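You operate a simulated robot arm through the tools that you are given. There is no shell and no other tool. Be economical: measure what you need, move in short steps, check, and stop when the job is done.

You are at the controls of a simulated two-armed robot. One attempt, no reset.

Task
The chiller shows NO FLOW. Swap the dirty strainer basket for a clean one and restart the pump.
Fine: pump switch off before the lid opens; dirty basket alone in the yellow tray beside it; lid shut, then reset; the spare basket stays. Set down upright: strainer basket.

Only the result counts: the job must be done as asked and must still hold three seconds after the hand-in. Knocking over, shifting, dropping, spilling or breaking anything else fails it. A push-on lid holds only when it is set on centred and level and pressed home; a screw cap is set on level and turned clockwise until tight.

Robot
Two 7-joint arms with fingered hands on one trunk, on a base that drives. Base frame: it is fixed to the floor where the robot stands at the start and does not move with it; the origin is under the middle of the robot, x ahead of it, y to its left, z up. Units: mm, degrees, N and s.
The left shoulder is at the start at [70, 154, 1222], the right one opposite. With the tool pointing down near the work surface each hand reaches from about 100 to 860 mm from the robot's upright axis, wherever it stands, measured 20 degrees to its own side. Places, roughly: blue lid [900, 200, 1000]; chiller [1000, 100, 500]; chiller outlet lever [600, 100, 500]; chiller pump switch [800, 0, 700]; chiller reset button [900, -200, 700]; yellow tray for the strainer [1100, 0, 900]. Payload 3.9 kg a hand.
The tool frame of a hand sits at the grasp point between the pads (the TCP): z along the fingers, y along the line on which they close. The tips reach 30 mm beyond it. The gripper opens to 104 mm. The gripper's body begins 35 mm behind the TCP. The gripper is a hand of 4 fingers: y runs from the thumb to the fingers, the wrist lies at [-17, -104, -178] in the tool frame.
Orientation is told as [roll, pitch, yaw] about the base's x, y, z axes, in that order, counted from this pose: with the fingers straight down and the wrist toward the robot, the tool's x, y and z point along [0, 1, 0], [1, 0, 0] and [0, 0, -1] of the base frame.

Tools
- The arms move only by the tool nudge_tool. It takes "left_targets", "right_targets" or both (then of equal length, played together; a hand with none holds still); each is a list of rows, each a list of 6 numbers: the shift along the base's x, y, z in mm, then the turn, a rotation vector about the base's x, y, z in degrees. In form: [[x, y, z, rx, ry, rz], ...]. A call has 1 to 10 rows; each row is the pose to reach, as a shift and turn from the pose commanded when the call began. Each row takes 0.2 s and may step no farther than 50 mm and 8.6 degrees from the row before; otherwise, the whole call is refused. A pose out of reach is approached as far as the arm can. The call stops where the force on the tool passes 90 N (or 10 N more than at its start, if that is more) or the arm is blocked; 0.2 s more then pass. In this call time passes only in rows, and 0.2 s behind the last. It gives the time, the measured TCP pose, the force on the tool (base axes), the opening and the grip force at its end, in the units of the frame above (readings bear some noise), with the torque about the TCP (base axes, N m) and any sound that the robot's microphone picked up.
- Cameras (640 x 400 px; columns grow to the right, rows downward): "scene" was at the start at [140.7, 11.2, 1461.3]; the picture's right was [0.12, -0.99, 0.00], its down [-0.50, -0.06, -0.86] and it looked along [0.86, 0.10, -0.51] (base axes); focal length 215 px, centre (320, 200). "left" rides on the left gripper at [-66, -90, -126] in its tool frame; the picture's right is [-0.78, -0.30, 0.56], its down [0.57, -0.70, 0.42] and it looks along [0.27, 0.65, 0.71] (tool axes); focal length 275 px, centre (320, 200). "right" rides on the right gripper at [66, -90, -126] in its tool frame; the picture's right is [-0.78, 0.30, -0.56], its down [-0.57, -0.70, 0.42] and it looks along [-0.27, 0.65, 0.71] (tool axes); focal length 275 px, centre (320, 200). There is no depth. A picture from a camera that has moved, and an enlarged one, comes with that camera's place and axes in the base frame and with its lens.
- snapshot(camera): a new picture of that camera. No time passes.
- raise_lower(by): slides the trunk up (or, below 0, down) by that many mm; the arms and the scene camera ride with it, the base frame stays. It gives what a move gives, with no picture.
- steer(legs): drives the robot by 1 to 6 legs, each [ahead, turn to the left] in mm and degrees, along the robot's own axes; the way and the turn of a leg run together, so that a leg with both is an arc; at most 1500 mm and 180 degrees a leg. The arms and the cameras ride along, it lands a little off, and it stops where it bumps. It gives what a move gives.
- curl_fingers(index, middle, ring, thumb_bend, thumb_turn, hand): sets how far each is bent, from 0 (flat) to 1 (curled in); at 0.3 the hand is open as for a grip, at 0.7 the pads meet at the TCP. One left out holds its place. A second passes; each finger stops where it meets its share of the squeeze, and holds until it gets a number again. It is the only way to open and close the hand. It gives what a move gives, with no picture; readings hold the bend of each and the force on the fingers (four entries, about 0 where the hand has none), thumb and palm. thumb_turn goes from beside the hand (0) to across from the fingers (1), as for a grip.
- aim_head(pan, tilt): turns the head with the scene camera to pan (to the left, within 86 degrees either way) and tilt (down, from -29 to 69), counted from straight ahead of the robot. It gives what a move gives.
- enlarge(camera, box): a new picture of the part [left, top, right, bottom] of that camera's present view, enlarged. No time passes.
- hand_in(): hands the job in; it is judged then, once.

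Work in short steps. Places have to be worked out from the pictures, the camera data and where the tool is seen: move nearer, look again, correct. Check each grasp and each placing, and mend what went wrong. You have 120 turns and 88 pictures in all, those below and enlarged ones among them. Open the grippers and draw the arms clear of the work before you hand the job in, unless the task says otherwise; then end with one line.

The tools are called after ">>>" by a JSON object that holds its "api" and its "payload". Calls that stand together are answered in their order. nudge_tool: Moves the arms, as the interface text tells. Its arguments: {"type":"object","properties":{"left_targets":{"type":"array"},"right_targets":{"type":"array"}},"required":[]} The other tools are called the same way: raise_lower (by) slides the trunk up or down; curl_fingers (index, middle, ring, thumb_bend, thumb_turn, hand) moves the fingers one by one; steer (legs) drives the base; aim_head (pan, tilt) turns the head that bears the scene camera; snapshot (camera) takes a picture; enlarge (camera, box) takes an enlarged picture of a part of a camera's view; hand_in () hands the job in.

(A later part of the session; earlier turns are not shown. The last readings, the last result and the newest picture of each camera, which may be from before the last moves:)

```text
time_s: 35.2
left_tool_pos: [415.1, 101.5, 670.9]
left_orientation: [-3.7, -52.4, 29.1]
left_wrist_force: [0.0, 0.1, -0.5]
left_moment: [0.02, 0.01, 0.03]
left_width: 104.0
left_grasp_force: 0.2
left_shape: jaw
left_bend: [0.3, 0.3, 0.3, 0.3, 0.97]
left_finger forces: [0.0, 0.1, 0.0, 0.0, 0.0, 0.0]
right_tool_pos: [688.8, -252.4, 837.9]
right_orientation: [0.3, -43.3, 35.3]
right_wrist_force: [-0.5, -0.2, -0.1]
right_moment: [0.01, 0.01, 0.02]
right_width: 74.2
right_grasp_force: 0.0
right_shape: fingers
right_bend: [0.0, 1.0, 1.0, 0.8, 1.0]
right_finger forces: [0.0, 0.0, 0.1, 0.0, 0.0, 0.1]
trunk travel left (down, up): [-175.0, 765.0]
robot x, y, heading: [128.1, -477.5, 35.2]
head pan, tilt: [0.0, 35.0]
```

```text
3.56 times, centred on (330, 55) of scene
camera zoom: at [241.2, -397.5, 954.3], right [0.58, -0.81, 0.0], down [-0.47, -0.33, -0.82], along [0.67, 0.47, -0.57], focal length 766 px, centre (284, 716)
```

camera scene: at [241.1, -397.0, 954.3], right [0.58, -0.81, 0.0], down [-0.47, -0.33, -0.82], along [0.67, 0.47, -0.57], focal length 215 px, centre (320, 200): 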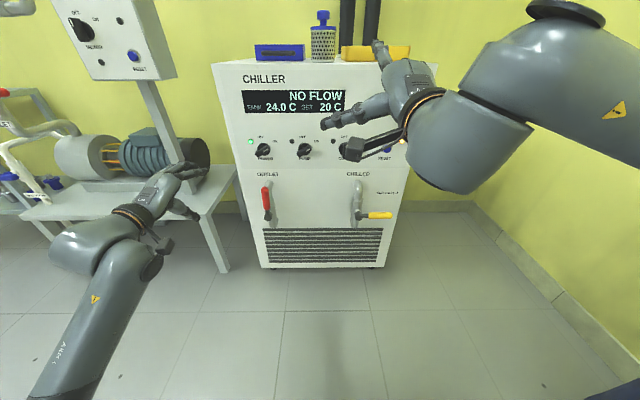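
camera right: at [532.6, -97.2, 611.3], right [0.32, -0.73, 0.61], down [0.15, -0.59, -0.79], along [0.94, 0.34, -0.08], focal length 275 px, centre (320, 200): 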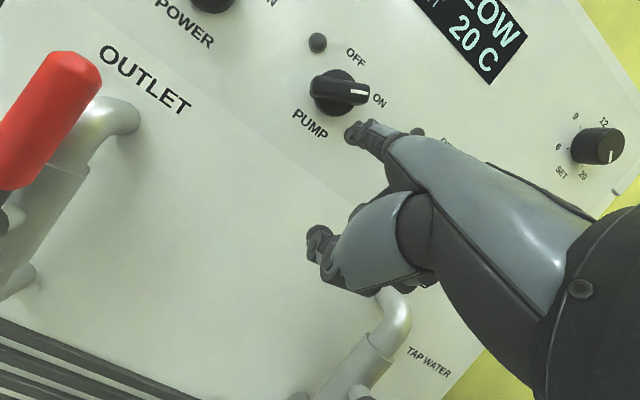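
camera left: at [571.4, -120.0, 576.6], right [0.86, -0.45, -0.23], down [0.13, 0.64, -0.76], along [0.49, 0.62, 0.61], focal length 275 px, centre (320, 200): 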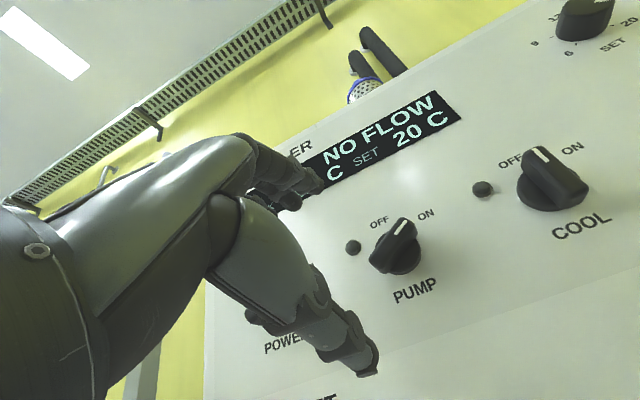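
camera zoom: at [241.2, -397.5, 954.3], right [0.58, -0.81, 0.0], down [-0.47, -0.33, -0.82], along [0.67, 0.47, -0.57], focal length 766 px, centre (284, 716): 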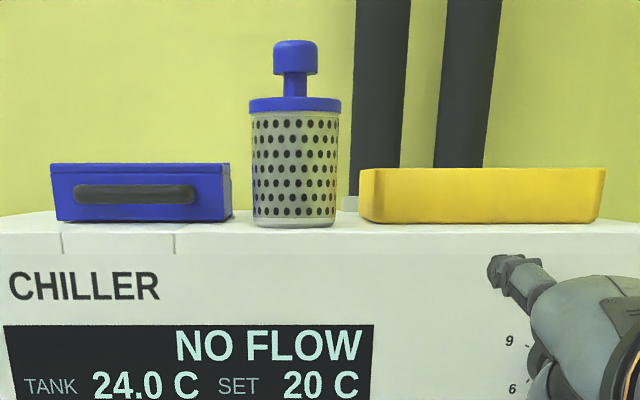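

Handle bar measured near lateral −127, F 511, z 943 (≈15 mm thick); lid 155 mm deep hinged at back. I raise the trunk 330 mm, then drive forward 290 mm.

>>> {"api": "raise_lower", "payload": {"by": 330}}

>>> {"api": "steer", "payload": {"legs": [[290, 0]]}}

>>> {"api": "curl_fingers", "payload": {"hand": "left", "index": 0.3, "middle": 0.3, "ring": 1, "thumb_bend": 0.3, "thumb_turn": 1}}

>>> {"api": "snapshot", "payload": {"camera": "scene"}}

```text
time_s: 38.4
left_tool_pos: [416.1, 100.4, 1000.6]
left_orientation: [-3.8, -52.4, 29.2]
left_wrist_force: [-0.5, -0.6, 0.6]
left_moment: [0.01, 0.02, 0.0]
left_width: 104.0
left_grasp_force: 0.1
left_shape: jaw
left_bend: [0.3, 0.3, 0.3, 0.3, 0.97]
left_finger forces: [0.0, 0.0, 0.1, 0.0, 0.0, 0.0]
right_tool_pos: [689.1, -251.9, 1166.3]
right_orientation: [0.3, -43.2, 35.1]
right_wrist_force: [-0.4, -0.2, -0.5]
right_moment: [0.03, -0.04, 0.01]
right_width: 74.2
right_grasp_force: 0.1
right_shape: fingers
right_bend: [0.0, 1.0, 1.0, 0.8, 1.0]
right_finger forces: [0.0, 0.0, 0.0, 0.0, 0.0, 0.1]
trunk travel left (down, up): [-505.0, 435.0]
robot x, y, heading: [126.6, -476.7, 35.3]
head pan, tilt: [0.0, 35.0]
```

```text
time_s: 40.4
left_tool_pos: [654.0, 267.8, 1000.2]
left_orientation: [-3.8, -52.3, 29.1]
left_wrist_force: [-0.5, -0.1, 0.1]
left_moment: [-0.05, 0.03, -0.01]
left_width: 104.0
left_grasp_force: 0.1
left_shape: jaw
left_bend: [0.3, 0.3, 0.3, 0.3, 0.97]
left_finger forces: [0.0, 0.0, 0.0, 0.0, 0.0, 0.0]
right_tool_pos: [926.3, -85.3, 1168.0]
right_orientation: [0.3, -43.1, 35.1]
right_wrist_force: [1.0, -0.8, -0.2]
right_moment: [-0.01, 0.02, 0.06]
right_width: 74.1
right_grasp_force: 0.1
right_shape: fingers
right_bend: [0.0, 1.0, 1.0, 0.8, 1.0]
right_finger forces: [0.0, 0.0, 0.0, 0.0, 0.1, 0.0]
trunk travel left (down, up): [-505.0, 435.0]
robot x, y, heading: [362.5, -309.8, 35.3]
head pan, tilt: [0.0, 35.0]
```

```text
time_s: 41.4
left_tool_pos: [652.6, 267.7, 1001.3]
left_orientation: [-3.8, -52.4, 29.2]
left_wrist_force: [0.6, 1.1, -0.1]
left_moment: [-0.03, 0.01, 0.04]
left_width: 104.8
left_grasp_force: 0.0
left_shape: fingers
left_bend: [0.3, 0.3, 1.0, 0.3, 0.97]
left_finger forces: [0.1, 0.0, 0.1, 0.0, 0.0, 0.0]
right_tool_pos: [925.7, -85.3, 1167.4]
right_orientation: [0.3, -43.2, 35.1]
right_wrist_force: [0.1, -0.4, -1.0]
right_moment: [-0.01, 0.02, 0.0]
right_width: 74.4
right_grasp_force: 0.0
right_shape: fingers
right_bend: [0.0, 1.0, 1.0, 0.8, 1.0]
right_finger forces: [0.1, 0.0, 0.0, 0.1, 0.0, 0.1]
trunk travel left (down, up): [-505.0, 435.0]
robot x, y, heading: [366.1, -309.7, 35.5]
head pan, tilt: [0.0, 35.0]
```

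```text
57 pictures are left
camera scene: at [477.5, -229.4, 1284.2], right [0.58, -0.82, 0.0], down [-0.47, -0.33, -0.82], along [0.67, 0.47, -0.57], focal length 215 px, centre (320, 200)
```

scene: 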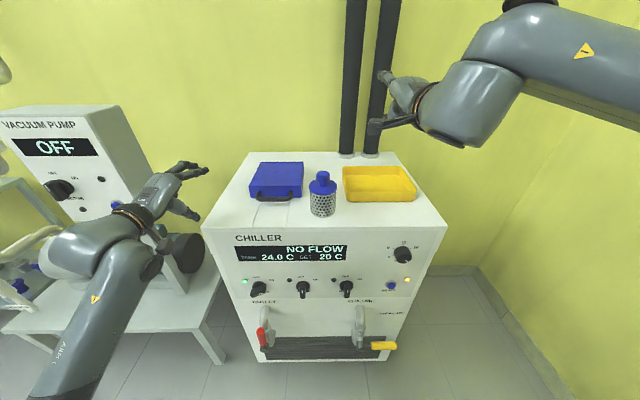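

Now a zoom on the lid from this new height to refine the handle position.

>>> {"api": "enlarge", "payload": {"camera": "scene", "box": [230, 145, 350, 225]}}

```text
5.00 times, centred on (290, 185) of scene
camera zoom: at [477.5, -229.4, 1284.2], right [0.58, -0.82, 0.0], down [-0.47, -0.33, -0.82], along [0.67, 0.47, -0.57], focal length 1076 px, centre (470, 275)
```

zoom: 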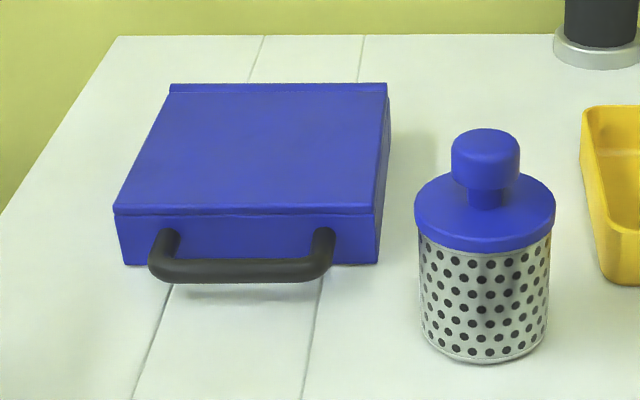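

I shape the left hand narrower, turn it to fingers-down and bring it above the handle for a look.

>>> {"api": "nudge_tool", "payload": {"left_targets": [[5, -5, 20, -3.6, 6.6, 1.1], [15, -10, 40, -7.1, 13.2, 2.1], [40, -25, 50, -10.7, 19.8, 3.2], [70, -45, 55, -14.3, 26.4, 4.3], [100, -65, 55, -17.9, 33, 5.4], [125, -85, 50, -21.4, 39.6, 6.4], [145, -98, 45, -25, 46.2, 7.5]]}}

>>> {"api": "curl_fingers", "payload": {"hand": "left", "index": 0.57, "middle": 0.57, "thumb_bend": 0.45}}

>>> {"api": "snapshot", "payload": {"camera": "left"}}

>>> {"api": "enlarge", "payload": {"camera": "scene", "box": [220, 90, 360, 220]}}

```text
time_s: 43.0
left_tool_pos: [799.3, 168.8, 1045.5]
left_orientation: [0.1, 0.1, 35.3]
left_wrist_force: [-0.1, -0.2, -0.4]
left_moment: [-0.01, 0.06, 0.01]
left_width: 104.7
left_grasp_force: 0.1
left_shape: fingers
left_bend: [0.3, 0.3, 1.0, 0.3, 0.97]
left_finger forces: [0.0, 0.1, 0.0, 0.0, 0.0, 0.1]
right_tool_pos: [927.0, -86.9, 1167.3]
right_orientation: [0.4, -43.1, 35.0]
right_wrist_force: [-0.4, -0.6, 0.0]
right_moment: [0.05, 0.01, 0.04]
right_width: 74.3
right_grasp_force: 0.0
right_shape: fingers
right_bend: [0.0, 1.0, 1.0, 0.8, 1.0]
right_finger forces: [0.0, 0.0, 0.0, 0.0, 0.0, 0.1]
trunk travel left (down, up): [-505.0, 435.0]
robot x, y, heading: [362.4, -313.4, 35.5]
head pan, tilt: [0.0, 35.0]
```

```text
time_s: 44.0
left_tool_pos: [796.5, 171.0, 1046.0]
left_orientation: [0.0, 0.0, 35.4]
left_wrist_force: [0.1, -0.1, 0.3]
left_moment: [0.05, 0.02, -0.01]
left_width: 53.1
left_grasp_force: 0.0
left_shape: fingers
left_bend: [0.56, 0.56, 1.0, 0.45, 0.99]
left_finger forces: [0.0, 0.0, 0.0, 0.0, 0.0, 0.0]
right_tool_pos: [926.4, -85.1, 1167.4]
right_orientation: [0.3, -43.3, 35.1]
right_wrist_force: [0.8, 0.2, 0.7]
right_moment: [0.01, -0.01, -0.01]
right_width: 74.3
right_grasp_force: 0.0
right_shape: fingers
right_bend: [0.0, 1.0, 1.0, 0.8, 1.0]
right_finger forces: [0.1, 0.0, 0.0, 0.0, 0.1, 0.0]
trunk travel left (down, up): [-505.0, 435.0]
robot x, y, heading: [366.8, -309.9, 35.2]
head pan, tilt: [0.0, 35.0]
```

```text
55 pictures are left
camera left: at [764.0, 64.2, 1171.9], right [0.21, -0.8, -0.56], down [-0.9, 0.06, -0.42], along [0.38, 0.59, -0.71], focal length 275 px, centre (320, 200)
```

left: 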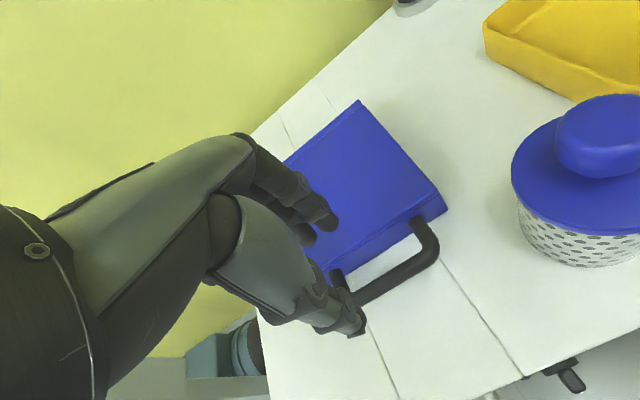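

```text
3.08 times, centred on (290, 155) of scene
camera zoom: at [477.7, -229.6, 1284.2], right [0.58, -0.82, 0.0], down [-0.47, -0.33, -0.82], along [0.67, 0.47, -0.57], focal length 662 px, centre (412, 338)
```

zoom: 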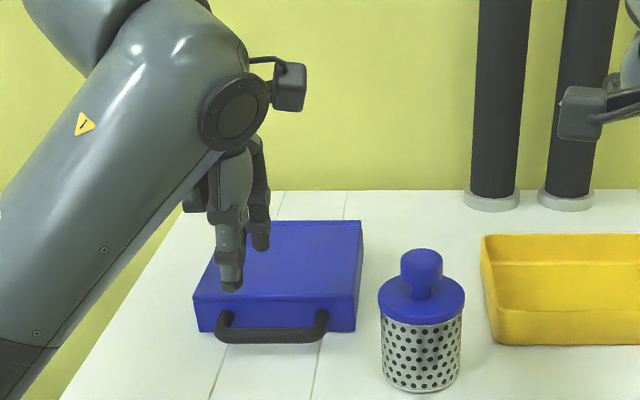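

Left-camera check: bar at F≈501, lid face F≈537. I set fingers to 0.60, shift 16 mm right and descend part-way to check the finger/handle fit.

>>> {"api": "curl_fingers", "payload": {"hand": "left", "index": 0.6, "middle": 0.6}}

>>> {"api": "nudge_tool", "payload": {"left_targets": [[9.3, -13, -20, 0, 0, 0], [9.3, -13, -45, 0, 0, 0]]}}

>>> {"api": "snapshot", "payload": {"camera": "left"}}

>>> {"api": "enlarge", "payload": {"camera": "scene", "box": [240, 130, 340, 210]}}

```text
time_s: 45.0
left_tool_pos: [797.8, 170.1, 1046.2]
left_orientation: [0.0, 0.0, 35.3]
left_wrist_force: [0.1, -0.3, 0.4]
left_moment: [0.01, 0.03, 0.01]
left_width: 47.7
left_grasp_force: 0.1
left_shape: fingers
left_bend: [0.6, 0.6, 1.0, 0.45, 0.99]
left_finger forces: [0.0, 0.0, 0.0, 0.0, 0.0, 0.0]
right_tool_pos: [926.0, -84.5, 1167.9]
right_orientation: [0.3, -43.2, 35.0]
right_wrist_force: [0.1, -0.1, -0.7]
right_moment: [0.03, 0.01, -0.01]
right_width: 74.3
right_grasp_force: 0.1
right_shape: fingers
right_bend: [0.0, 1.0, 1.0, 0.8, 1.0]
right_finger forces: [0.1, 0.0, 0.0, 0.0, 0.0, 0.1]
trunk travel left (down, up): [-505.0, 435.0]
robot x, y, heading: [363.7, -311.0, 35.4]
head pan, tilt: [0.0, 35.0]
```

```text
time_s: 45.6
left_tool_pos: [806.9, 157.3, 1000.7]
left_orientation: [0.0, 0.0, 35.4]
left_wrist_force: [0.9, 0.0, 0.1]
left_moment: [0.03, 0.02, 0.03]
left_width: 47.5
left_grasp_force: 0.0
left_shape: fingers
left_bend: [0.6, 0.6, 1.0, 0.45, 0.99]
left_finger forces: [0.1, 0.1, 0.1, 0.0, 0.0, 0.0]
right_tool_pos: [926.1, -84.5, 1168.9]
right_orientation: [0.2, -43.1, 35.0]
right_wrist_force: [-0.6, 1.0, 0.1]
right_moment: [-0.04, -0.01, 0.0]
right_width: 74.3
right_grasp_force: 0.2
right_shape: fingers
right_bend: [0.0, 1.0, 1.0, 0.8, 1.0]
right_finger forces: [0.0, 0.0, 0.0, 0.1, 0.0, 0.0]
trunk travel left (down, up): [-505.0, 435.0]
robot x, y, heading: [363.9, -309.2, 35.1]
head pan, tilt: [0.0, 35.0]
```

```text
53 pictures are left
camera left: at [772.6, 51.5, 1126.9], right [0.21, -0.8, -0.56], down [-0.9, 0.06, -0.42], along [0.38, 0.59, -0.71], focal length 275 px, centre (320, 200)
```

left: 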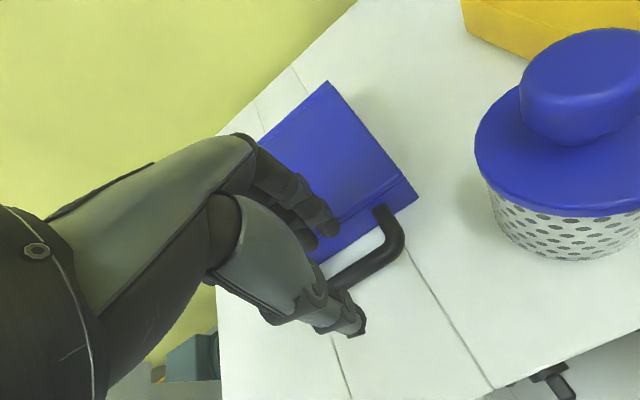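

```text
5.00 times, centred on (290, 170) of scene
camera zoom: at [477.2, -228.8, 1284.3], right [0.58, -0.82, 0.0], down [-0.47, -0.33, -0.82], along [0.67, 0.47, -0.57], focal length 1076 px, centre (470, 350)
```

zoom: 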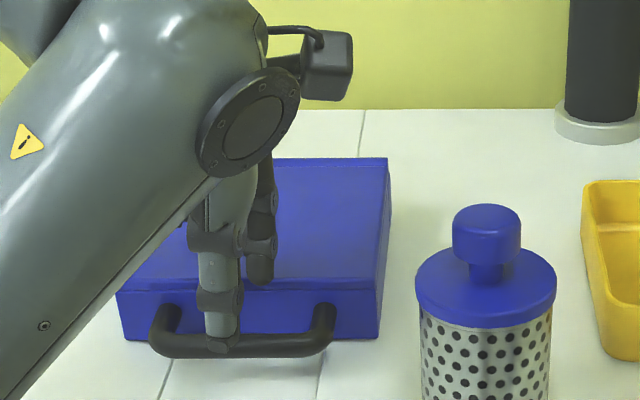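

Alignment looks good; I shift 4 mm toward me and descend the last 45 mm.

>>> {"api": "nudge_tool", "payload": {"left_targets": [[-3.3, -2.3, -15, 0, 0, 0], [-3.3, -2.3, -30, 0, 0, 0], [-3.3, -2.3, -44, 0, 0, 0]]}}

>>> {"api": "enlarge", "payload": {"camera": "left", "box": [240, 170, 440, 350]}}

```text
time_s: 46.4
left_tool_pos: [798.0, 151.1, 979.8]
left_orientation: [-0.2, -2.8, 35.4]
left_wrist_force: [-5.0, 3.9, 77.2]
left_moment: [2.62, -1.98, 0.27]
left_width: 47.6
left_grasp_force: 36.9
left_shape: fingers
left_bend: [0.6, 0.52, 1.0, 0.45, 0.99]
left_finger forces: [0.1, 74.2, 0.1, 0.0, 0.0, 0.0]
right_tool_pos: [916.4, -93.0, 1176.1]
right_orientation: [0.4, -43.9, 35.1]
right_wrist_force: [0.2, 0.0, 0.0]
right_moment: [0.0, -0.04, 0.02]
right_width: 74.2
right_grasp_force: 0.1
right_shape: fingers
right_bend: [0.0, 1.0, 1.0, 0.8, 1.0]
right_finger forces: [0.1, 0.1, 0.0, 0.0, 0.1, 0.0]
trunk travel left (down, up): [-505.0, 435.0]
robot x, y, heading: [363.8, -310.0, 35.2]
head pan, tilt: [0.0, 35.0]
```

```text
2.22 times, centred on (340, 260) of left
camera zoom: at [759.6, 41.1, 1102.5], right [0.23, -0.79, -0.57], down [-0.88, 0.07, -0.46], along [0.4, 0.61, -0.68], focal length 612 px, centre (276, 67)
```

zoom: 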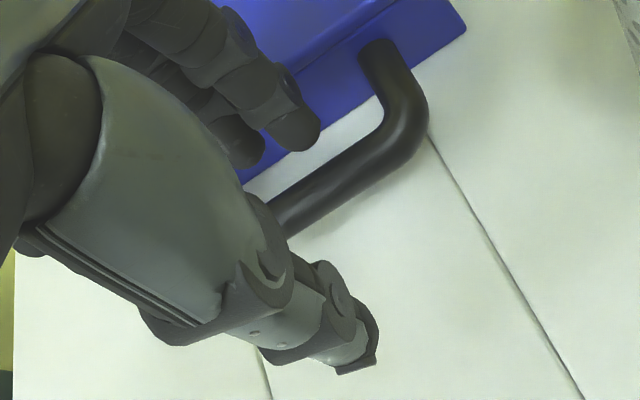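

The middle finger landed on the lid's edge. I lift at once, curl the middle finger further and shift a little toward me.

>>> {"api": "nudge_tool", "payload": {"left_targets": [[0, 0, 15, 0, 0, 0], [2, 2, 30, 1.6, -2.2, 0]]}}

>>> {"api": "curl_fingers", "payload": {"hand": "left", "index": 0.62, "middle": 0.67}}

>>> {"api": "enlarge", "payload": {"camera": "left", "box": [240, 170, 440, 350]}}

>>> {"api": "snapshot", "payload": {"camera": "scene"}}

```text
time_s: 47.0
left_tool_pos: [804.1, 155.5, 984.0]
left_orientation: [0.2, -2.3, 35.3]
left_wrist_force: [-2.8, 0.8, 11.9]
left_moment: [0.29, -0.2, 0.1]
left_width: 47.7
left_grasp_force: 6.2
left_shape: fingers
left_bend: [0.6, 0.61, 1.0, 0.45, 0.99]
left_finger forces: [0.0, 12.5, 0.0, 0.0, 0.0, 0.0]
right_tool_pos: [924.3, -86.1, 1168.9]
right_orientation: [0.2, -43.3, 35.1]
right_wrist_force: [0.7, 0.6, -0.1]
right_moment: [0.0, -0.02, 0.0]
right_width: 74.2
right_grasp_force: 0.1
right_shape: fingers
right_bend: [0.0, 1.0, 1.0, 0.8, 1.0]
right_finger forces: [0.0, 0.0, 0.1, 0.0, 0.1, 0.0]
trunk travel left (down, up): [-505.0, 435.0]
robot x, y, heading: [365.8, -310.8, 35.4]
head pan, tilt: [0.0, 35.0]
```

```text
time_s: 48.0
left_tool_pos: [805.7, 156.9, 985.8]
left_orientation: [0.0, -2.8, 35.3]
left_wrist_force: [-0.3, 0.7, -0.4]
left_moment: [0.01, 0.0, 0.03]
left_width: 45.0
left_grasp_force: 0.1
left_shape: fingers
left_bend: [0.62, 0.67, 1.0, 0.45, 0.99]
left_finger forces: [0.0, 0.0, 0.0, 0.0, 0.0, 0.1]
right_tool_pos: [926.5, -84.4, 1167.6]
right_orientation: [0.3, -43.3, 35.1]
right_wrist_force: [1.0, 1.2, -0.6]
right_moment: [-0.02, 0.03, -0.01]
right_width: 74.2
right_grasp_force: 0.0
right_shape: fingers
right_bend: [0.0, 1.0, 1.0, 0.8, 1.0]
right_finger forces: [0.1, 0.1, 0.1, 0.0, 0.0, 0.0]
trunk travel left (down, up): [-505.0, 435.0]
robot x, y, heading: [362.9, -310.1, 35.4]
head pan, tilt: [0.0, 35.0]
```

```text
2.22 times, centred on (340, 260) of left
camera zoom: at [767.7, 47.1, 1108.5], right [0.23, -0.79, -0.57], down [-0.89, 0.07, -0.46], along [0.4, 0.61, -0.68], focal length 612 px, centre (276, 67)
```

zoom: 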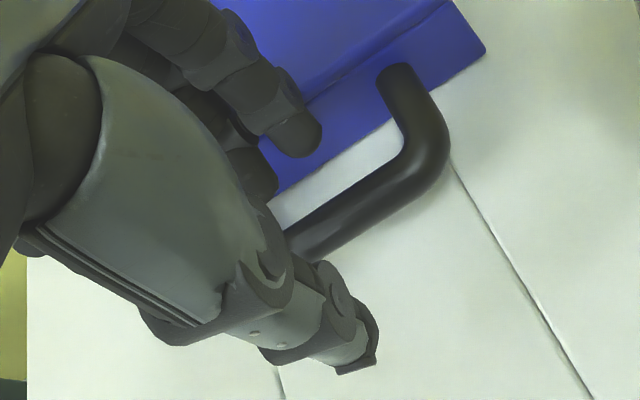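

```text
49 pictures are left
camera scene: at [477.4, -229.5, 1284.3], right [0.58, -0.82, 0.0], down [-0.47, -0.33, -0.82], along [0.67, 0.47, -0.57], focal length 215 px, centre (320, 200)
```

scene: 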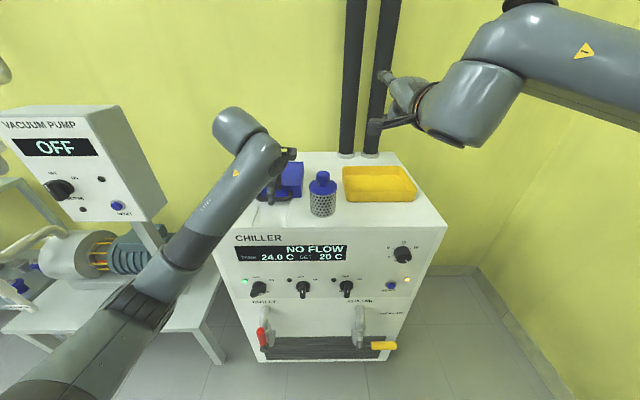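

Gap between bar and lid lip is only ~20 mm, so I use the index finger alone: curl the middle away, shift 4 mm toward me and lower carefully.

>>> {"api": "curl_fingers", "payload": {"hand": "left", "middle": 1}}

>>> {"api": "nudge_tool", "payload": {"left_targets": [[-3.3, -2.3, 0, 0, 0, 0], [-3.3, -2.3, -10, 0, 0, 0], [-3.3, -2.3, -16, 0, 0, 0]]}}

>>> {"api": "enlarge", "payload": {"camera": "left", "box": [240, 170, 440, 350]}}

```text
time_s: 49.0
left_tool_pos: [806.9, 156.0, 986.5]
left_orientation: [0.1, -2.8, 35.3]
left_wrist_force: [-0.4, -0.2, -0.4]
left_moment: [-0.04, -0.01, 0.03]
left_width: 45.1
left_grasp_force: 0.0
left_shape: fingers
left_bend: [0.62, 1.0, 1.0, 0.45, 0.99]
left_finger forces: [0.0, 0.0, 0.1, 0.0, 0.0, 0.0]
right_tool_pos: [925.3, -84.6, 1167.4]
right_orientation: [0.3, -43.1, 35.1]
right_wrist_force: [-0.5, 0.7, 0.8]
right_moment: [0.0, -0.01, 0.05]
right_width: 74.3
right_grasp_force: 0.1
right_shape: fingers
right_bend: [0.0, 1.0, 1.0, 0.8, 1.0]
right_finger forces: [0.1, 0.0, 0.0, 0.1, 0.1, 0.0]
trunk travel left (down, up): [-505.0, 435.0]
robot x, y, heading: [364.9, -311.2, 35.6]
head pan, tilt: [0.0, 35.0]
```

```text
time_s: 49.8
left_tool_pos: [802.3, 155.0, 971.1]
left_orientation: [0.0, -2.7, 35.4]
left_wrist_force: [-0.3, -0.4, -0.9]
left_moment: [0.01, 0.0, 0.0]
left_width: 44.7
left_grasp_force: 0.1
left_shape: fingers
left_bend: [0.62, 1.0, 1.0, 0.45, 0.99]
left_finger forces: [0.0, 0.1, 0.0, 0.0, 0.0, 0.0]
right_tool_pos: [925.4, -85.8, 1168.3]
right_orientation: [0.2, -43.2, 35.1]
right_wrist_force: [0.0, 0.6, 0.0]
right_moment: [0.05, -0.01, -0.04]
right_width: 74.4
right_grasp_force: 0.0
right_shape: fingers
right_bend: [0.0, 1.0, 1.0, 0.8, 1.0]
right_finger forces: [0.1, 0.1, 0.0, 0.0, 0.1, 0.0]
trunk travel left (down, up): [-505.0, 435.0]
robot x, y, heading: [362.0, -311.3, 35.5]
head pan, tilt: [0.0, 35.0]
```

```text
2.22 times, centred on (340, 260) of left
camera zoom: at [764.0, 44.8, 1092.6], right [0.23, -0.79, -0.57], down [-0.89, 0.07, -0.46], along [0.4, 0.61, -0.68], focal length 612 px, centre (276, 67)
```

zoom: 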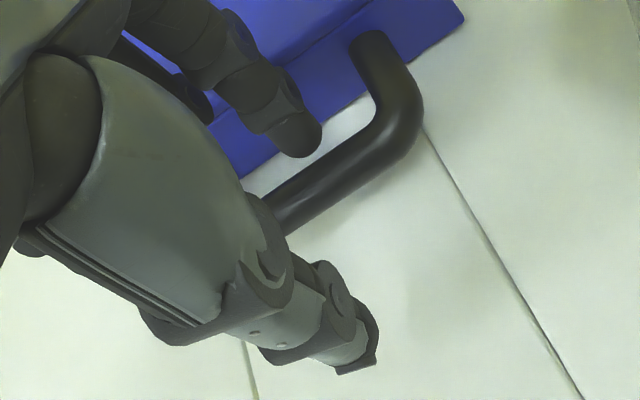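

No contact; the index tip is in the gap. I lower 13 mm more.

>>> {"api": "nudge_tool", "payload": {"left_targets": [[0, 0, -7, 0, 0, 0], [0, 0, -13, 0, 0, 0]]}}

>>> {"api": "enlarge", "payload": {"camera": "left", "box": [240, 170, 440, 350]}}

```text
time_s: 50.4
left_tool_pos: [801.6, 153.9, 957.1]
left_orientation: [0.1, -2.6, 35.4]
left_wrist_force: [0.1, 0.2, 0.0]
left_moment: [0.03, -0.01, 0.0]
left_width: 44.8
left_grasp_force: 0.1
left_shape: fingers
left_bend: [0.62, 1.0, 1.0, 0.45, 0.99]
left_finger forces: [0.0, 0.1, 0.0, 0.0, 0.0, 0.0]
right_tool_pos: [925.9, -85.5, 1167.4]
right_orientation: [0.3, -43.2, 35.1]
right_wrist_force: [-0.4, 0.6, 0.1]
right_moment: [-0.01, 0.01, 0.0]
right_width: 74.1
right_grasp_force: 0.0
right_shape: fingers
right_bend: [0.0, 1.0, 1.0, 0.8, 1.0]
right_finger forces: [0.0, 0.1, 0.1, 0.0, 0.0, 0.0]
trunk travel left (down, up): [-505.0, 435.0]
robot x, y, heading: [365.7, -312.3, 35.2]
head pan, tilt: [0.0, 35.0]
```

```text
2.22 times, centred on (340, 260) of left
camera zoom: at [764.1, 45.1, 1079.6], right [0.23, -0.79, -0.57], down [-0.89, 0.07, -0.46], along [0.4, 0.61, -0.68], focal length 612 px, centre (276, 67)
```

zoom: 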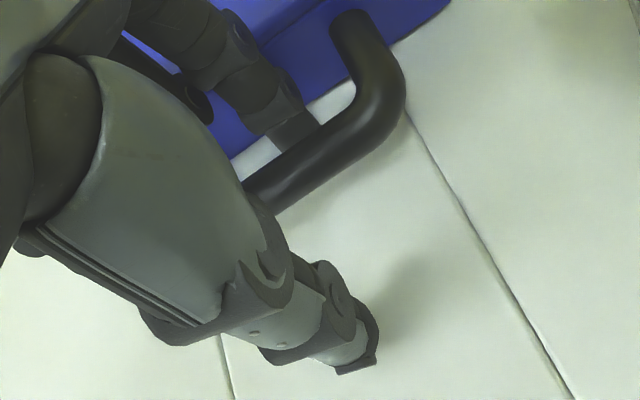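

The index is behind and below the bar. I close index and thumb on it.

>>> {"api": "curl_fingers", "payload": {"hand": "left", "index": 0.85, "thumb_bend": 0.85}}

>>> {"api": "enlarge", "payload": {"camera": "left", "box": [240, 170, 440, 350]}}

```text
time_s: 51.4
left_tool_pos: [800.7, 153.8, 958.0]
left_orientation: [0.0, -2.7, 35.3]
left_wrist_force: [-6.8, -5.4, -2.0]
left_moment: [0.01, 0.06, 0.01]
left_width: 0.0
left_grasp_force: 0.2
left_shape: fingers
left_bend: [0.74, 1.0, 1.0, 0.76, 1.0]
left_finger forces: [0.3, 0.1, 0.0, 0.0, 0.0, 0.0]
right_tool_pos: [924.3, -86.9, 1167.2]
right_orientation: [0.3, -43.2, 35.1]
right_wrist_force: [0.9, -0.5, 0.0]
right_moment: [-0.01, 0.01, -0.02]
right_width: 74.5
right_grasp_force: 0.0
right_shape: fingers
right_bend: [0.0, 1.0, 1.0, 0.8, 1.0]
right_finger forces: [0.0, 0.0, 0.0, 0.0, 0.0, 0.0]
trunk travel left (down, up): [-505.0, 435.0]
robot x, y, heading: [365.1, -309.6, 35.2]
head pan, tilt: [0.0, 35.0]
```

```text
2.22 times, centred on (340, 260) of left
camera zoom: at [762.9, 44.3, 1080.2], right [0.23, -0.79, -0.57], down [-0.89, 0.07, -0.46], along [0.4, 0.61, -0.68], focal length 612 px, centre (276, 67)
```

zoom: 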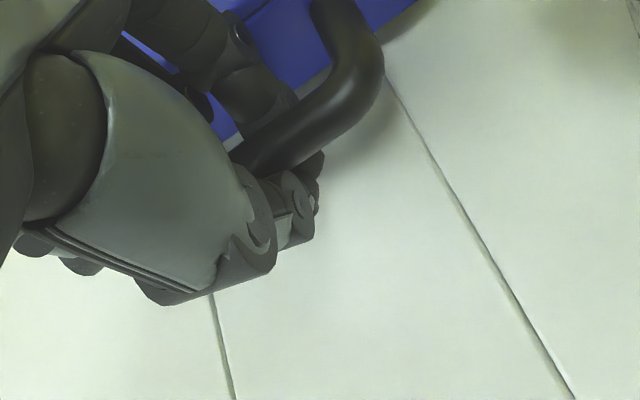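

Index and thumb have met beneath the bar (width 0), so it is hooked. I lift along the hinge arc, first 20°.

>>> {"api": "nudge_tool", "payload": {"left_targets": [[0.6, 0.4, 16, 0, 0, 0], [2.3, 1.6, 32, 0, 0, 0], [5.1, 3.7, 48, 0, 0, 0], [9, 6.4, 63, 0, 0, 0]]}}

>>> {"api": "snapshot", "payload": {"camera": "scene"}}

>>> {"api": "snapshot", "payload": {"camera": "left"}}

```text
time_s: 52.4
left_tool_pos: [811.7, 160.4, 1021.9]
left_orientation: [0.1, -2.6, 35.4]
left_wrist_force: [-2.2, -2.1, 0.3]
left_moment: [-0.01, 0.03, -0.01]
left_width: 0.0
left_grasp_force: 0.0
left_shape: fingers
left_bend: [0.74, 1.0, 1.0, 0.76, 1.0]
left_finger forces: [0.0, 0.3, 0.1, 0.0, 0.6, 0.0]
right_tool_pos: [925.6, -86.8, 1168.0]
right_orientation: [0.4, -43.3, 35.2]
right_wrist_force: [-0.5, -0.3, 0.3]
right_moment: [0.03, 0.01, 0.01]
right_width: 74.2
right_grasp_force: 0.1
right_shape: fingers
right_bend: [0.0, 1.0, 1.0, 0.8, 1.0]
right_finger forces: [0.0, 0.1, 0.0, 0.0, 0.1, 0.1]
trunk travel left (down, up): [-505.0, 435.0]
robot x, y, heading: [366.3, -310.4, 35.3]
head pan, tilt: [0.0, 35.0]
```

```text
45 pictures are left
camera scene: at [477.1, -230.2, 1284.3], right [0.58, -0.82, 0.0], down [-0.47, -0.33, -0.82], along [0.67, 0.47, -0.57], focal length 215 px, centre (320, 200)
```

scene: 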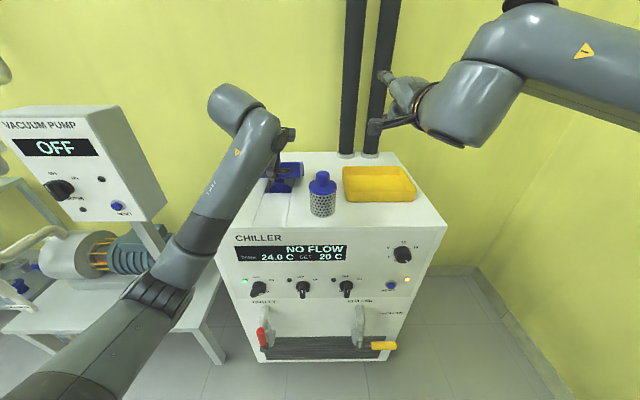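

```text
44 pictures are left
camera left: at [772.9, 51.1, 1142.9], right [0.23, -0.79, -0.57], down [-0.89, 0.07, -0.46], along [0.4, 0.61, -0.68], focal length 275 px, centre (320, 200)
```

left: 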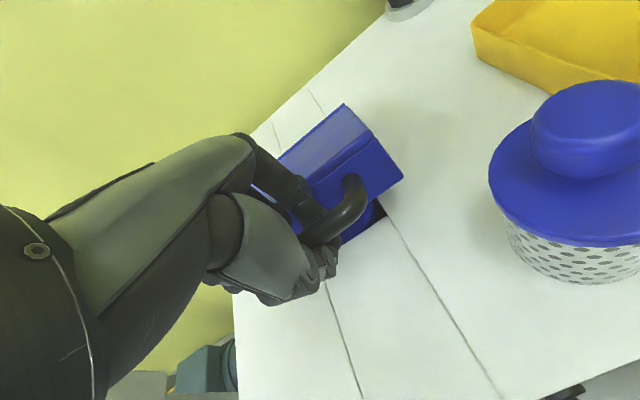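

The lid is rising with little force. I continue the arc to ~60°.

>>> {"api": "nudge_tool", "payload": {"left_targets": [[4.9, 3.5, 15, 0, 0, 0], [11.4, 8.1, 29.5, 0, 0, 0], [18.3, 13.1, 43, 0, 0, 0], [26, 18.6, 56, 0, 0, 0], [35, 25, 68, 0, 0, 0], [44.8, 32, 79, 0, 0, 0], [55.4, 39.5, 88.5, 0, 0, 0], [66.3, 47.4, 97, 0, 0, 0]]}}

>>> {"api": "snapshot", "payload": {"camera": "scene"}}

>>> {"api": "snapshot", "payload": {"camera": "left"}}

```text
time_s: 54.2
left_tool_pos: [876.1, 208.4, 1119.2]
left_orientation: [0.0, -2.8, 35.4]
left_wrist_force: [-2.0, -0.6, 2.8]
left_moment: [0.01, 0.03, -0.02]
left_width: 0.2
left_grasp_force: 2.2
left_shape: fingers
left_bend: [0.74, 1.0, 1.0, 0.76, 1.0]
left_finger forces: [0.0, 3.1, 0.2, 0.0, 1.2, 0.0]
right_tool_pos: [926.1, -86.4, 1168.1]
right_orientation: [0.2, -43.3, 35.2]
right_wrist_force: [-0.5, -0.3, -0.5]
right_moment: [-0.01, 0.02, 0.01]
right_width: 74.1
right_grasp_force: 0.0
right_shape: fingers
right_bend: [0.0, 1.0, 1.0, 0.8, 1.0]
right_finger forces: [0.1, 0.0, 0.1, 0.0, 0.1, 0.0]
trunk travel left (down, up): [-505.0, 435.0]
robot x, y, heading: [362.9, -309.3, 35.6]
head pan, tilt: [0.0, 35.0]
```

```text
43 pictures are left
camera scene: at [476.8, -230.2, 1284.4], right [0.58, -0.82, 0.0], down [-0.47, -0.33, -0.82], along [0.67, 0.47, -0.57], focal length 215 px, centre (320, 200)
```

scene: 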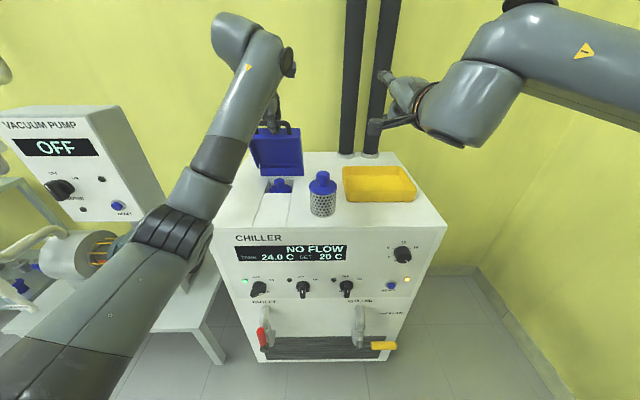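

```text
42 pictures are left
camera left: at [838.4, 98.3, 1241.1], right [0.23, -0.79, -0.57], down [-0.89, 0.07, -0.46], along [0.4, 0.61, -0.68], focal length 275 px, centre (320, 200)
```

left: 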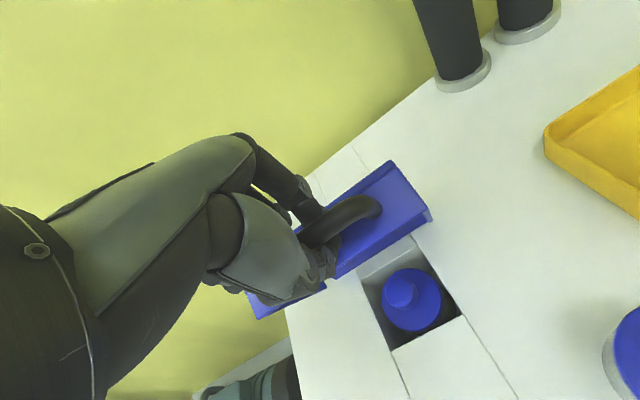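

Lid at ~60°, the dirty basket's blue knob shows in the well. I continue to about 95°.

>>> {"api": "nudge_tool", "payload": {"left_targets": [[11.6, 8.3, 7.5, 0, 0, 0], [24, 17.1, 14, 0, 0, 0], [36.3, 25.9, 18.7, 0, 0, 0], [49.2, 35.2, 22, 0, 0, 0], [62.2, 44.4, 24.3, 0, 0, 0], [75.3, 53.7, 25, 0, 0, 0], [88.4, 63.1, 24.3, 0, 0, 0]]}}

>>> {"api": "snapshot", "payload": {"camera": "scene"}}

>>> {"api": "snapshot", "payload": {"camera": "left"}}

```text
time_s: 55.8
left_tool_pos: [944.6, 243.6, 1142.7]
left_orientation: [0.0, -3.3, 35.2]
left_wrist_force: [1.1, -10.2, 26.3]
left_moment: [0.15, 0.18, -0.05]
left_width: 0.0
left_grasp_force: 13.8
left_shape: fingers
left_bend: [0.74, 1.0, 1.0, 0.76, 1.0]
left_finger forces: [0.0, 20.3, 0.0, 0.2, 7.4, 0.0]
left hand out of reach, approached as far as the arm can: row 5, 6, 7
right_tool_pos: [923.6, -92.0, 1172.3]
right_orientation: [0.5, -43.5, 35.0]
right_wrist_force: [0.6, 0.5, -0.4]
right_moment: [-0.02, 0.0, -0.04]
right_width: 74.0
right_grasp_force: 0.0
right_shape: fingers
right_bend: [0.0, 1.0, 1.0, 0.8, 1.0]
right_finger forces: [0.1, 0.0, 0.0, 0.0, 0.0, 0.1]
trunk travel left (down, up): [-505.0, 435.0]
robot x, y, heading: [364.1, -309.1, 35.0]
head pan, tilt: [0.0, 35.0]
```

```text
41 pictures are left
camera scene: at [474.9, -235.1, 1285.2], right [0.58, -0.82, 0.0], down [-0.47, -0.33, -0.82], along [0.67, 0.47, -0.57], focal length 215 px, centre (320, 200)
```

scene: 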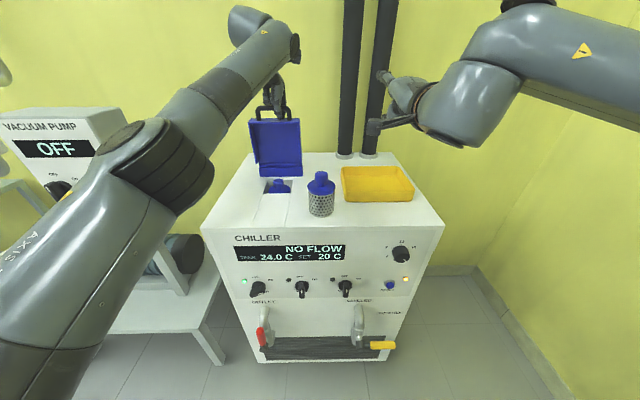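

```text
40 pictures are left
camera left: at [903.8, 132.6, 1263.2], right [0.23, -0.79, -0.57], down [-0.88, 0.08, -0.47], along [0.41, 0.61, -0.67], focal length 275 px, centre (320, 200)
```

left: 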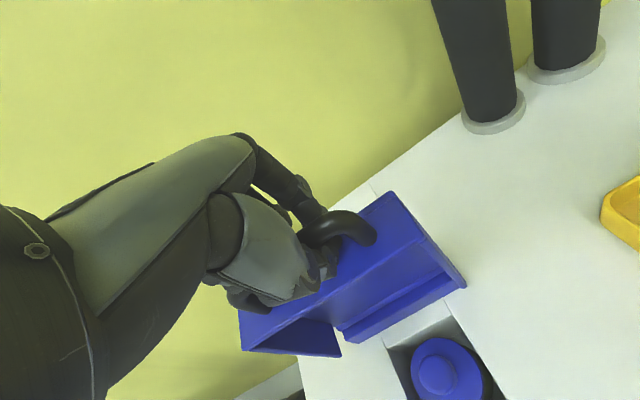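

Lid ~80° and the arm is at full reach. Pitching the hand forward brings the wrist back and gains reach, so I pitch 34° while pushing the bar on past vertical.

>>> {"api": "nudge_tool", "payload": {"left_targets": [[0, 0, 0, 4.9, -6.9, 0], [0, 0, 0, 9.9, -13.8, 0], [4, 3, 0, 14.8, -20.7, 0], [8, 6, 0, 19.8, -27.6, 0], [14, 10, -2, 19.8, -27.6, 0]]}}

>>> {"api": "snapshot", "payload": {"camera": "scene"}}

>>> {"api": "snapshot", "payload": {"camera": "left"}}

```text
time_s: 56.6
left_tool_pos: [947.1, 287.8, 1143.4]
left_orientation: [-0.8, -11.2, 40.2]
left_wrist_force: [4.2, -5.7, 41.0]
left_moment: [0.28, 0.53, -0.17]
left_width: 0.0
left_grasp_force: 26.6
left_shape: fingers
left_bend: [0.74, 1.0, 1.0, 0.76, 1.0]
left_finger forces: [0.1, 41.7, 0.0, 0.0, 11.4, 0.0]
left hand out of reach, approached as far as the arm can: row 1, 2, 3
right_tool_pos: [919.1, -81.8, 1169.3]
right_orientation: [-0.1, -43.4, 35.5]
right_wrist_force: [0.0, 0.9, 0.1]
right_moment: [-0.05, -0.03, -0.07]
right_width: 74.2
right_grasp_force: 0.2
right_shape: fingers
right_bend: [0.0, 1.0, 1.0, 0.8, 1.0]
right_finger forces: [0.1, 0.1, 0.0, 0.1, 0.0, 0.0]
trunk travel left (down, up): [-505.0, 435.0]
robot x, y, heading: [363.3, -311.3, 35.2]
head pan, tilt: [0.0, 35.0]
stopped in row 4 (left hand): the force on the tool passed its limit at 97 N (the readings are from after the stop); the commanded pose is now the measured one
```

```text
39 pictures are left
camera scene: at [473.2, -227.5, 1284.6], right [0.58, -0.82, 0.0], down [-0.47, -0.33, -0.82], along [0.67, 0.47, -0.57], focal length 215 px, centre (320, 200)
```

scene: 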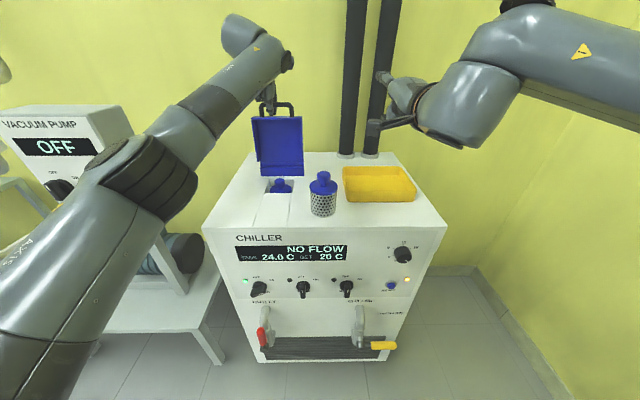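

```text
38 pictures are left
camera left: at [903.8, 164.9, 1250.3], right [0.37, -0.72, -0.59], down [-0.83, 0.04, -0.56], along [0.43, 0.69, -0.58], focal length 275 px, centre (320, 200)
```

left: 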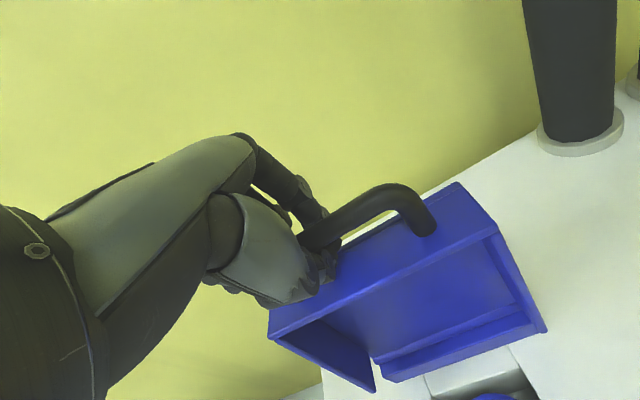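

The hand presses down on the bar (42 N at the curled middle finger), so the arc is higher than I followed. I raise slightly, recentre, then continue gently.

>>> {"api": "nudge_tool", "payload": {"left_targets": [[0, 0, 8, 0, 0, 0], [5, -8, 11, 2.3, -3.3, 0], [11, -8, 13, 4.6, -6.6, 0], [18, -4, 14, 7, -9.8, 0], [25, 1, 14, 9.3, -13, 0]]}}

>>> {"api": "snapshot", "payload": {"camera": "scene"}}

```text
time_s: 57.9
left_tool_pos: [974.5, 290.0, 1143.6]
left_orientation: [-2.1, -25.7, 41.1]
left_wrist_force: [1.9, -2.0, 3.0]
left_moment: [0.05, -0.01, -0.03]
left_width: 0.1
left_grasp_force: 2.2
left_shape: fingers
left_bend: [0.73, 1.0, 1.0, 0.77, 1.0]
left_finger forces: [1.0, 3.4, 0.1, 0.0, 0.0, 0.0]
right_tool_pos: [925.9, -85.3, 1167.9]
right_orientation: [0.3, -43.1, 35.2]
right_wrist_force: [0.6, 0.6, -0.2]
right_moment: [0.03, -0.03, 0.01]
right_width: 74.4
right_grasp_force: 0.2
right_shape: fingers
right_bend: [0.0, 1.0, 1.0, 0.8, 1.0]
right_finger forces: [0.0, 0.0, 0.0, 0.0, 0.0, 0.1]
trunk travel left (down, up): [-505.0, 435.0]
robot x, y, heading: [365.4, -311.7, 34.9]
head pan, tilt: [0.0, 35.0]
```

```text
37 pictures are left
camera scene: at [478.4, -230.5, 1284.1], right [0.57, -0.82, 0.0], down [-0.47, -0.33, -0.82], along [0.67, 0.47, -0.57], focal length 215 px, centre (320, 200)
```

scene: 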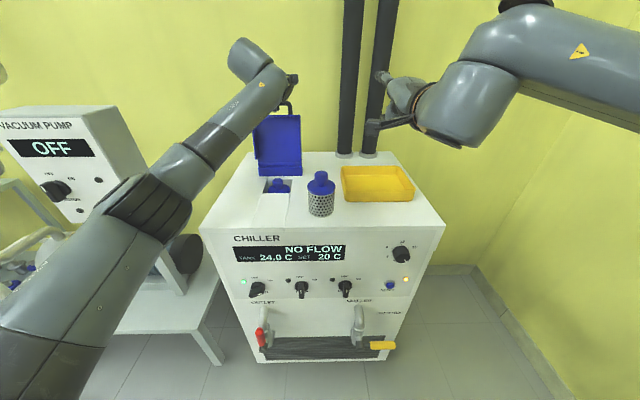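

Forces are low and F≈716 — past vertical. I push a further ~20 mm to find the stop.

>>> {"api": "nudge_tool", "payload": {"left_targets": [[8, 6, -1, 2.3, -3.3, 0], [16, 12, -4, 4.6, -6.6, 0], [24, 17, -8, 7, -9.8, 0]]}}

>>> {"api": "snapshot", "payload": {"camera": "left"}}

>>> {"api": "enlarge", "payload": {"camera": "scene", "box": [220, 90, 340, 210]}}

```text
time_s: 58.6
left_tool_pos: [995.2, 307.5, 1138.3]
left_orientation: [-3.5, -38.0, 42.0]
left_wrist_force: [-10.4, -5.5, -0.7]
left_moment: [0.03, 0.06, 0.02]
left_width: 0.0
left_grasp_force: 3.8
left_shape: fingers
left_bend: [0.73, 1.0, 1.0, 0.77, 1.0]
left_finger forces: [0.0, 5.1, 0.0, 0.1, 2.9, 0.0]
right_tool_pos: [922.6, -85.9, 1168.4]
right_orientation: [0.3, -43.4, 35.2]
right_wrist_force: [-0.7, 0.3, 1.1]
right_moment: [0.02, 0.01, -0.02]
right_width: 74.2
right_grasp_force: 0.1
right_shape: fingers
right_bend: [0.0, 1.0, 1.0, 0.8, 1.0]
right_finger forces: [0.1, 0.0, 0.1, 0.0, 0.0, 0.1]
trunk travel left (down, up): [-505.0, 435.0]
robot x, y, heading: [364.1, -309.3, 35.0]
head pan, tilt: [0.0, 35.0]
```

```text
36 pictures are left
camera left: at [923.3, 162.9, 1185.6], right [0.6, -0.55, -0.58], down [-0.56, 0.22, -0.79], along [0.56, 0.81, -0.17], focal length 275 px, centre (320, 200)
```

left: 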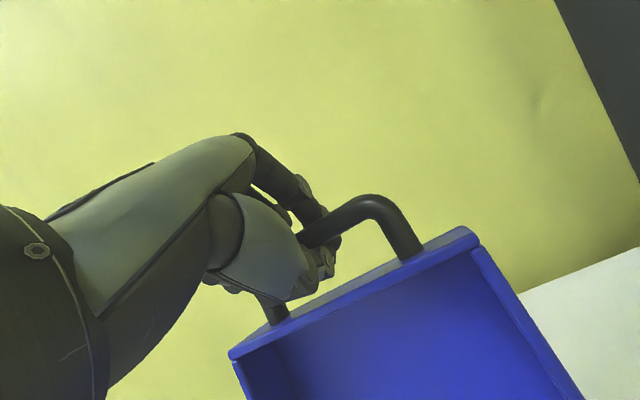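

```text
3.33 times, centred on (280, 150) of scene
camera zoom: at [475.2, -231.0, 1284.6], right [0.58, -0.82, 0.0], down [-0.47, -0.33, -0.82], along [0.67, 0.47, -0.57], focal length 718 px, centre (453, 367)
```

zoom: 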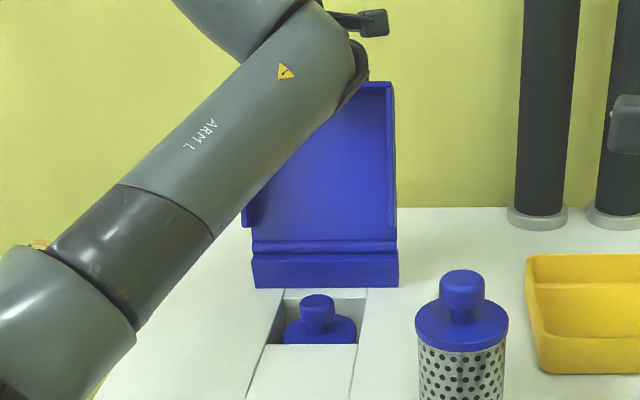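

The stop is felt (~12 N) with the lid past vertical. I open thumb and index and check that the lid stays.

>>> {"api": "curl_fingers", "payload": {"hand": "left", "index": 0.4, "thumb_bend": 0.2}}

>>> {"api": "snapshot", "payload": {"camera": "left"}}

```text
time_s: 59.6
left_tool_pos: [993.3, 307.0, 1144.4]
left_orientation: [-3.7, -38.5, 42.1]
left_wrist_force: [6.1, 13.0, 31.8]
left_moment: [0.27, -0.31, 0.07]
left_width: 51.1
left_grasp_force: 17.0
left_shape: fingers
left_bend: [0.4, 1.0, 1.0, 0.53, 1.0]
left_finger forces: [0.1, 0.0, 0.0, 0.1, 34.5, 0.0]
right_tool_pos: [921.1, -85.6, 1169.3]
right_orientation: [0.1, -43.5, 35.4]
right_wrist_force: [-0.9, 0.7, 0.9]
right_moment: [0.03, -0.02, 0.01]
right_width: 74.3
right_grasp_force: 0.2
right_shape: fingers
right_bend: [0.0, 1.0, 1.0, 0.8, 1.0]
right_finger forces: [0.0, 0.0, 0.0, 0.1, 0.1, 0.0]
trunk travel left (down, up): [-505.0, 435.0]
robot x, y, heading: [366.9, -311.6, 35.0]
head pan, tilt: [0.0, 35.0]
```

```text
34 pictures are left
camera left: at [921.9, 162.2, 1190.6], right [0.61, -0.54, -0.58], down [-0.56, 0.23, -0.8], along [0.57, 0.81, -0.17], focal length 275 px, centre (320, 200)
```

left: 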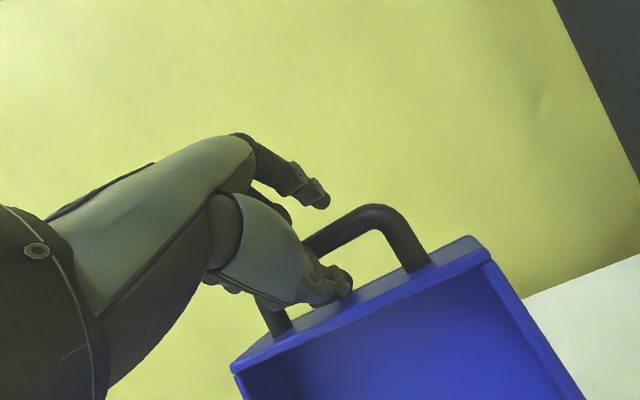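

Thumb presses on the lid edge while opening; I withdraw along the finger axis to free it.

>>> {"api": "nudge_tool", "payload": {"left_targets": [[-3, -2, 12, 0, 0, 0], [-10, -7, 24, 0, 0, 0], [-20, -14, 40, 0, 0, 0], [-32, -23, 58, 0, 0, 0]]}}

>>> {"api": "snapshot", "payload": {"camera": "left"}}

```text
time_s: 60.6
left_tool_pos: [966.6, 284.0, 1192.8]
left_orientation: [-3.6, -37.6, 42.0]
left_wrist_force: [0.4, 0.1, -0.2]
left_moment: [0.01, 0.04, 0.05]
left_width: 100.0
left_grasp_force: 0.0
left_shape: fingers
left_bend: [0.4, 1.0, 1.0, 0.2, 0.96]
left_finger forces: [0.1, 0.0, 0.0, 0.1, 0.0, 0.0]
right_tool_pos: [924.6, -86.4, 1167.3]
right_orientation: [0.2, -43.3, 35.2]
right_wrist_force: [0.2, 0.2, 0.2]
right_moment: [0.01, 0.0, 0.01]
right_width: 73.9
right_grasp_force: 0.1
right_shape: fingers
right_bend: [0.0, 1.0, 1.0, 0.8, 1.0]
right_finger forces: [0.0, 0.0, 0.1, 0.0, 0.1, 0.1]
trunk travel left (down, up): [-505.0, 435.0]
robot x, y, heading: [364.6, -309.8, 34.9]
head pan, tilt: [0.0, 35.0]
```

```text
33 pictures are left
camera left: at [894.1, 140.4, 1240.6], right [0.6, -0.55, -0.58], down [-0.57, 0.22, -0.79], along [0.56, 0.81, -0.18], focal length 275 px, centre (320, 200)
```

left: 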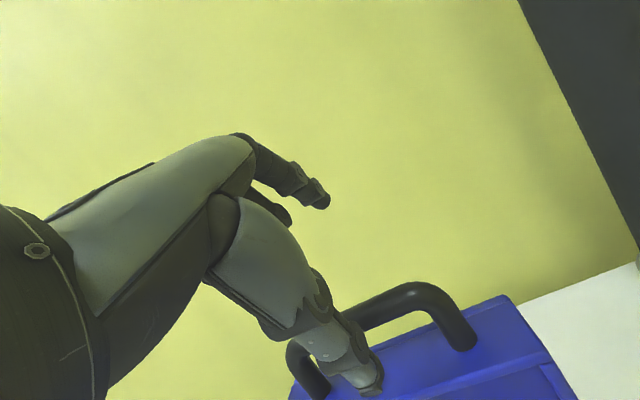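

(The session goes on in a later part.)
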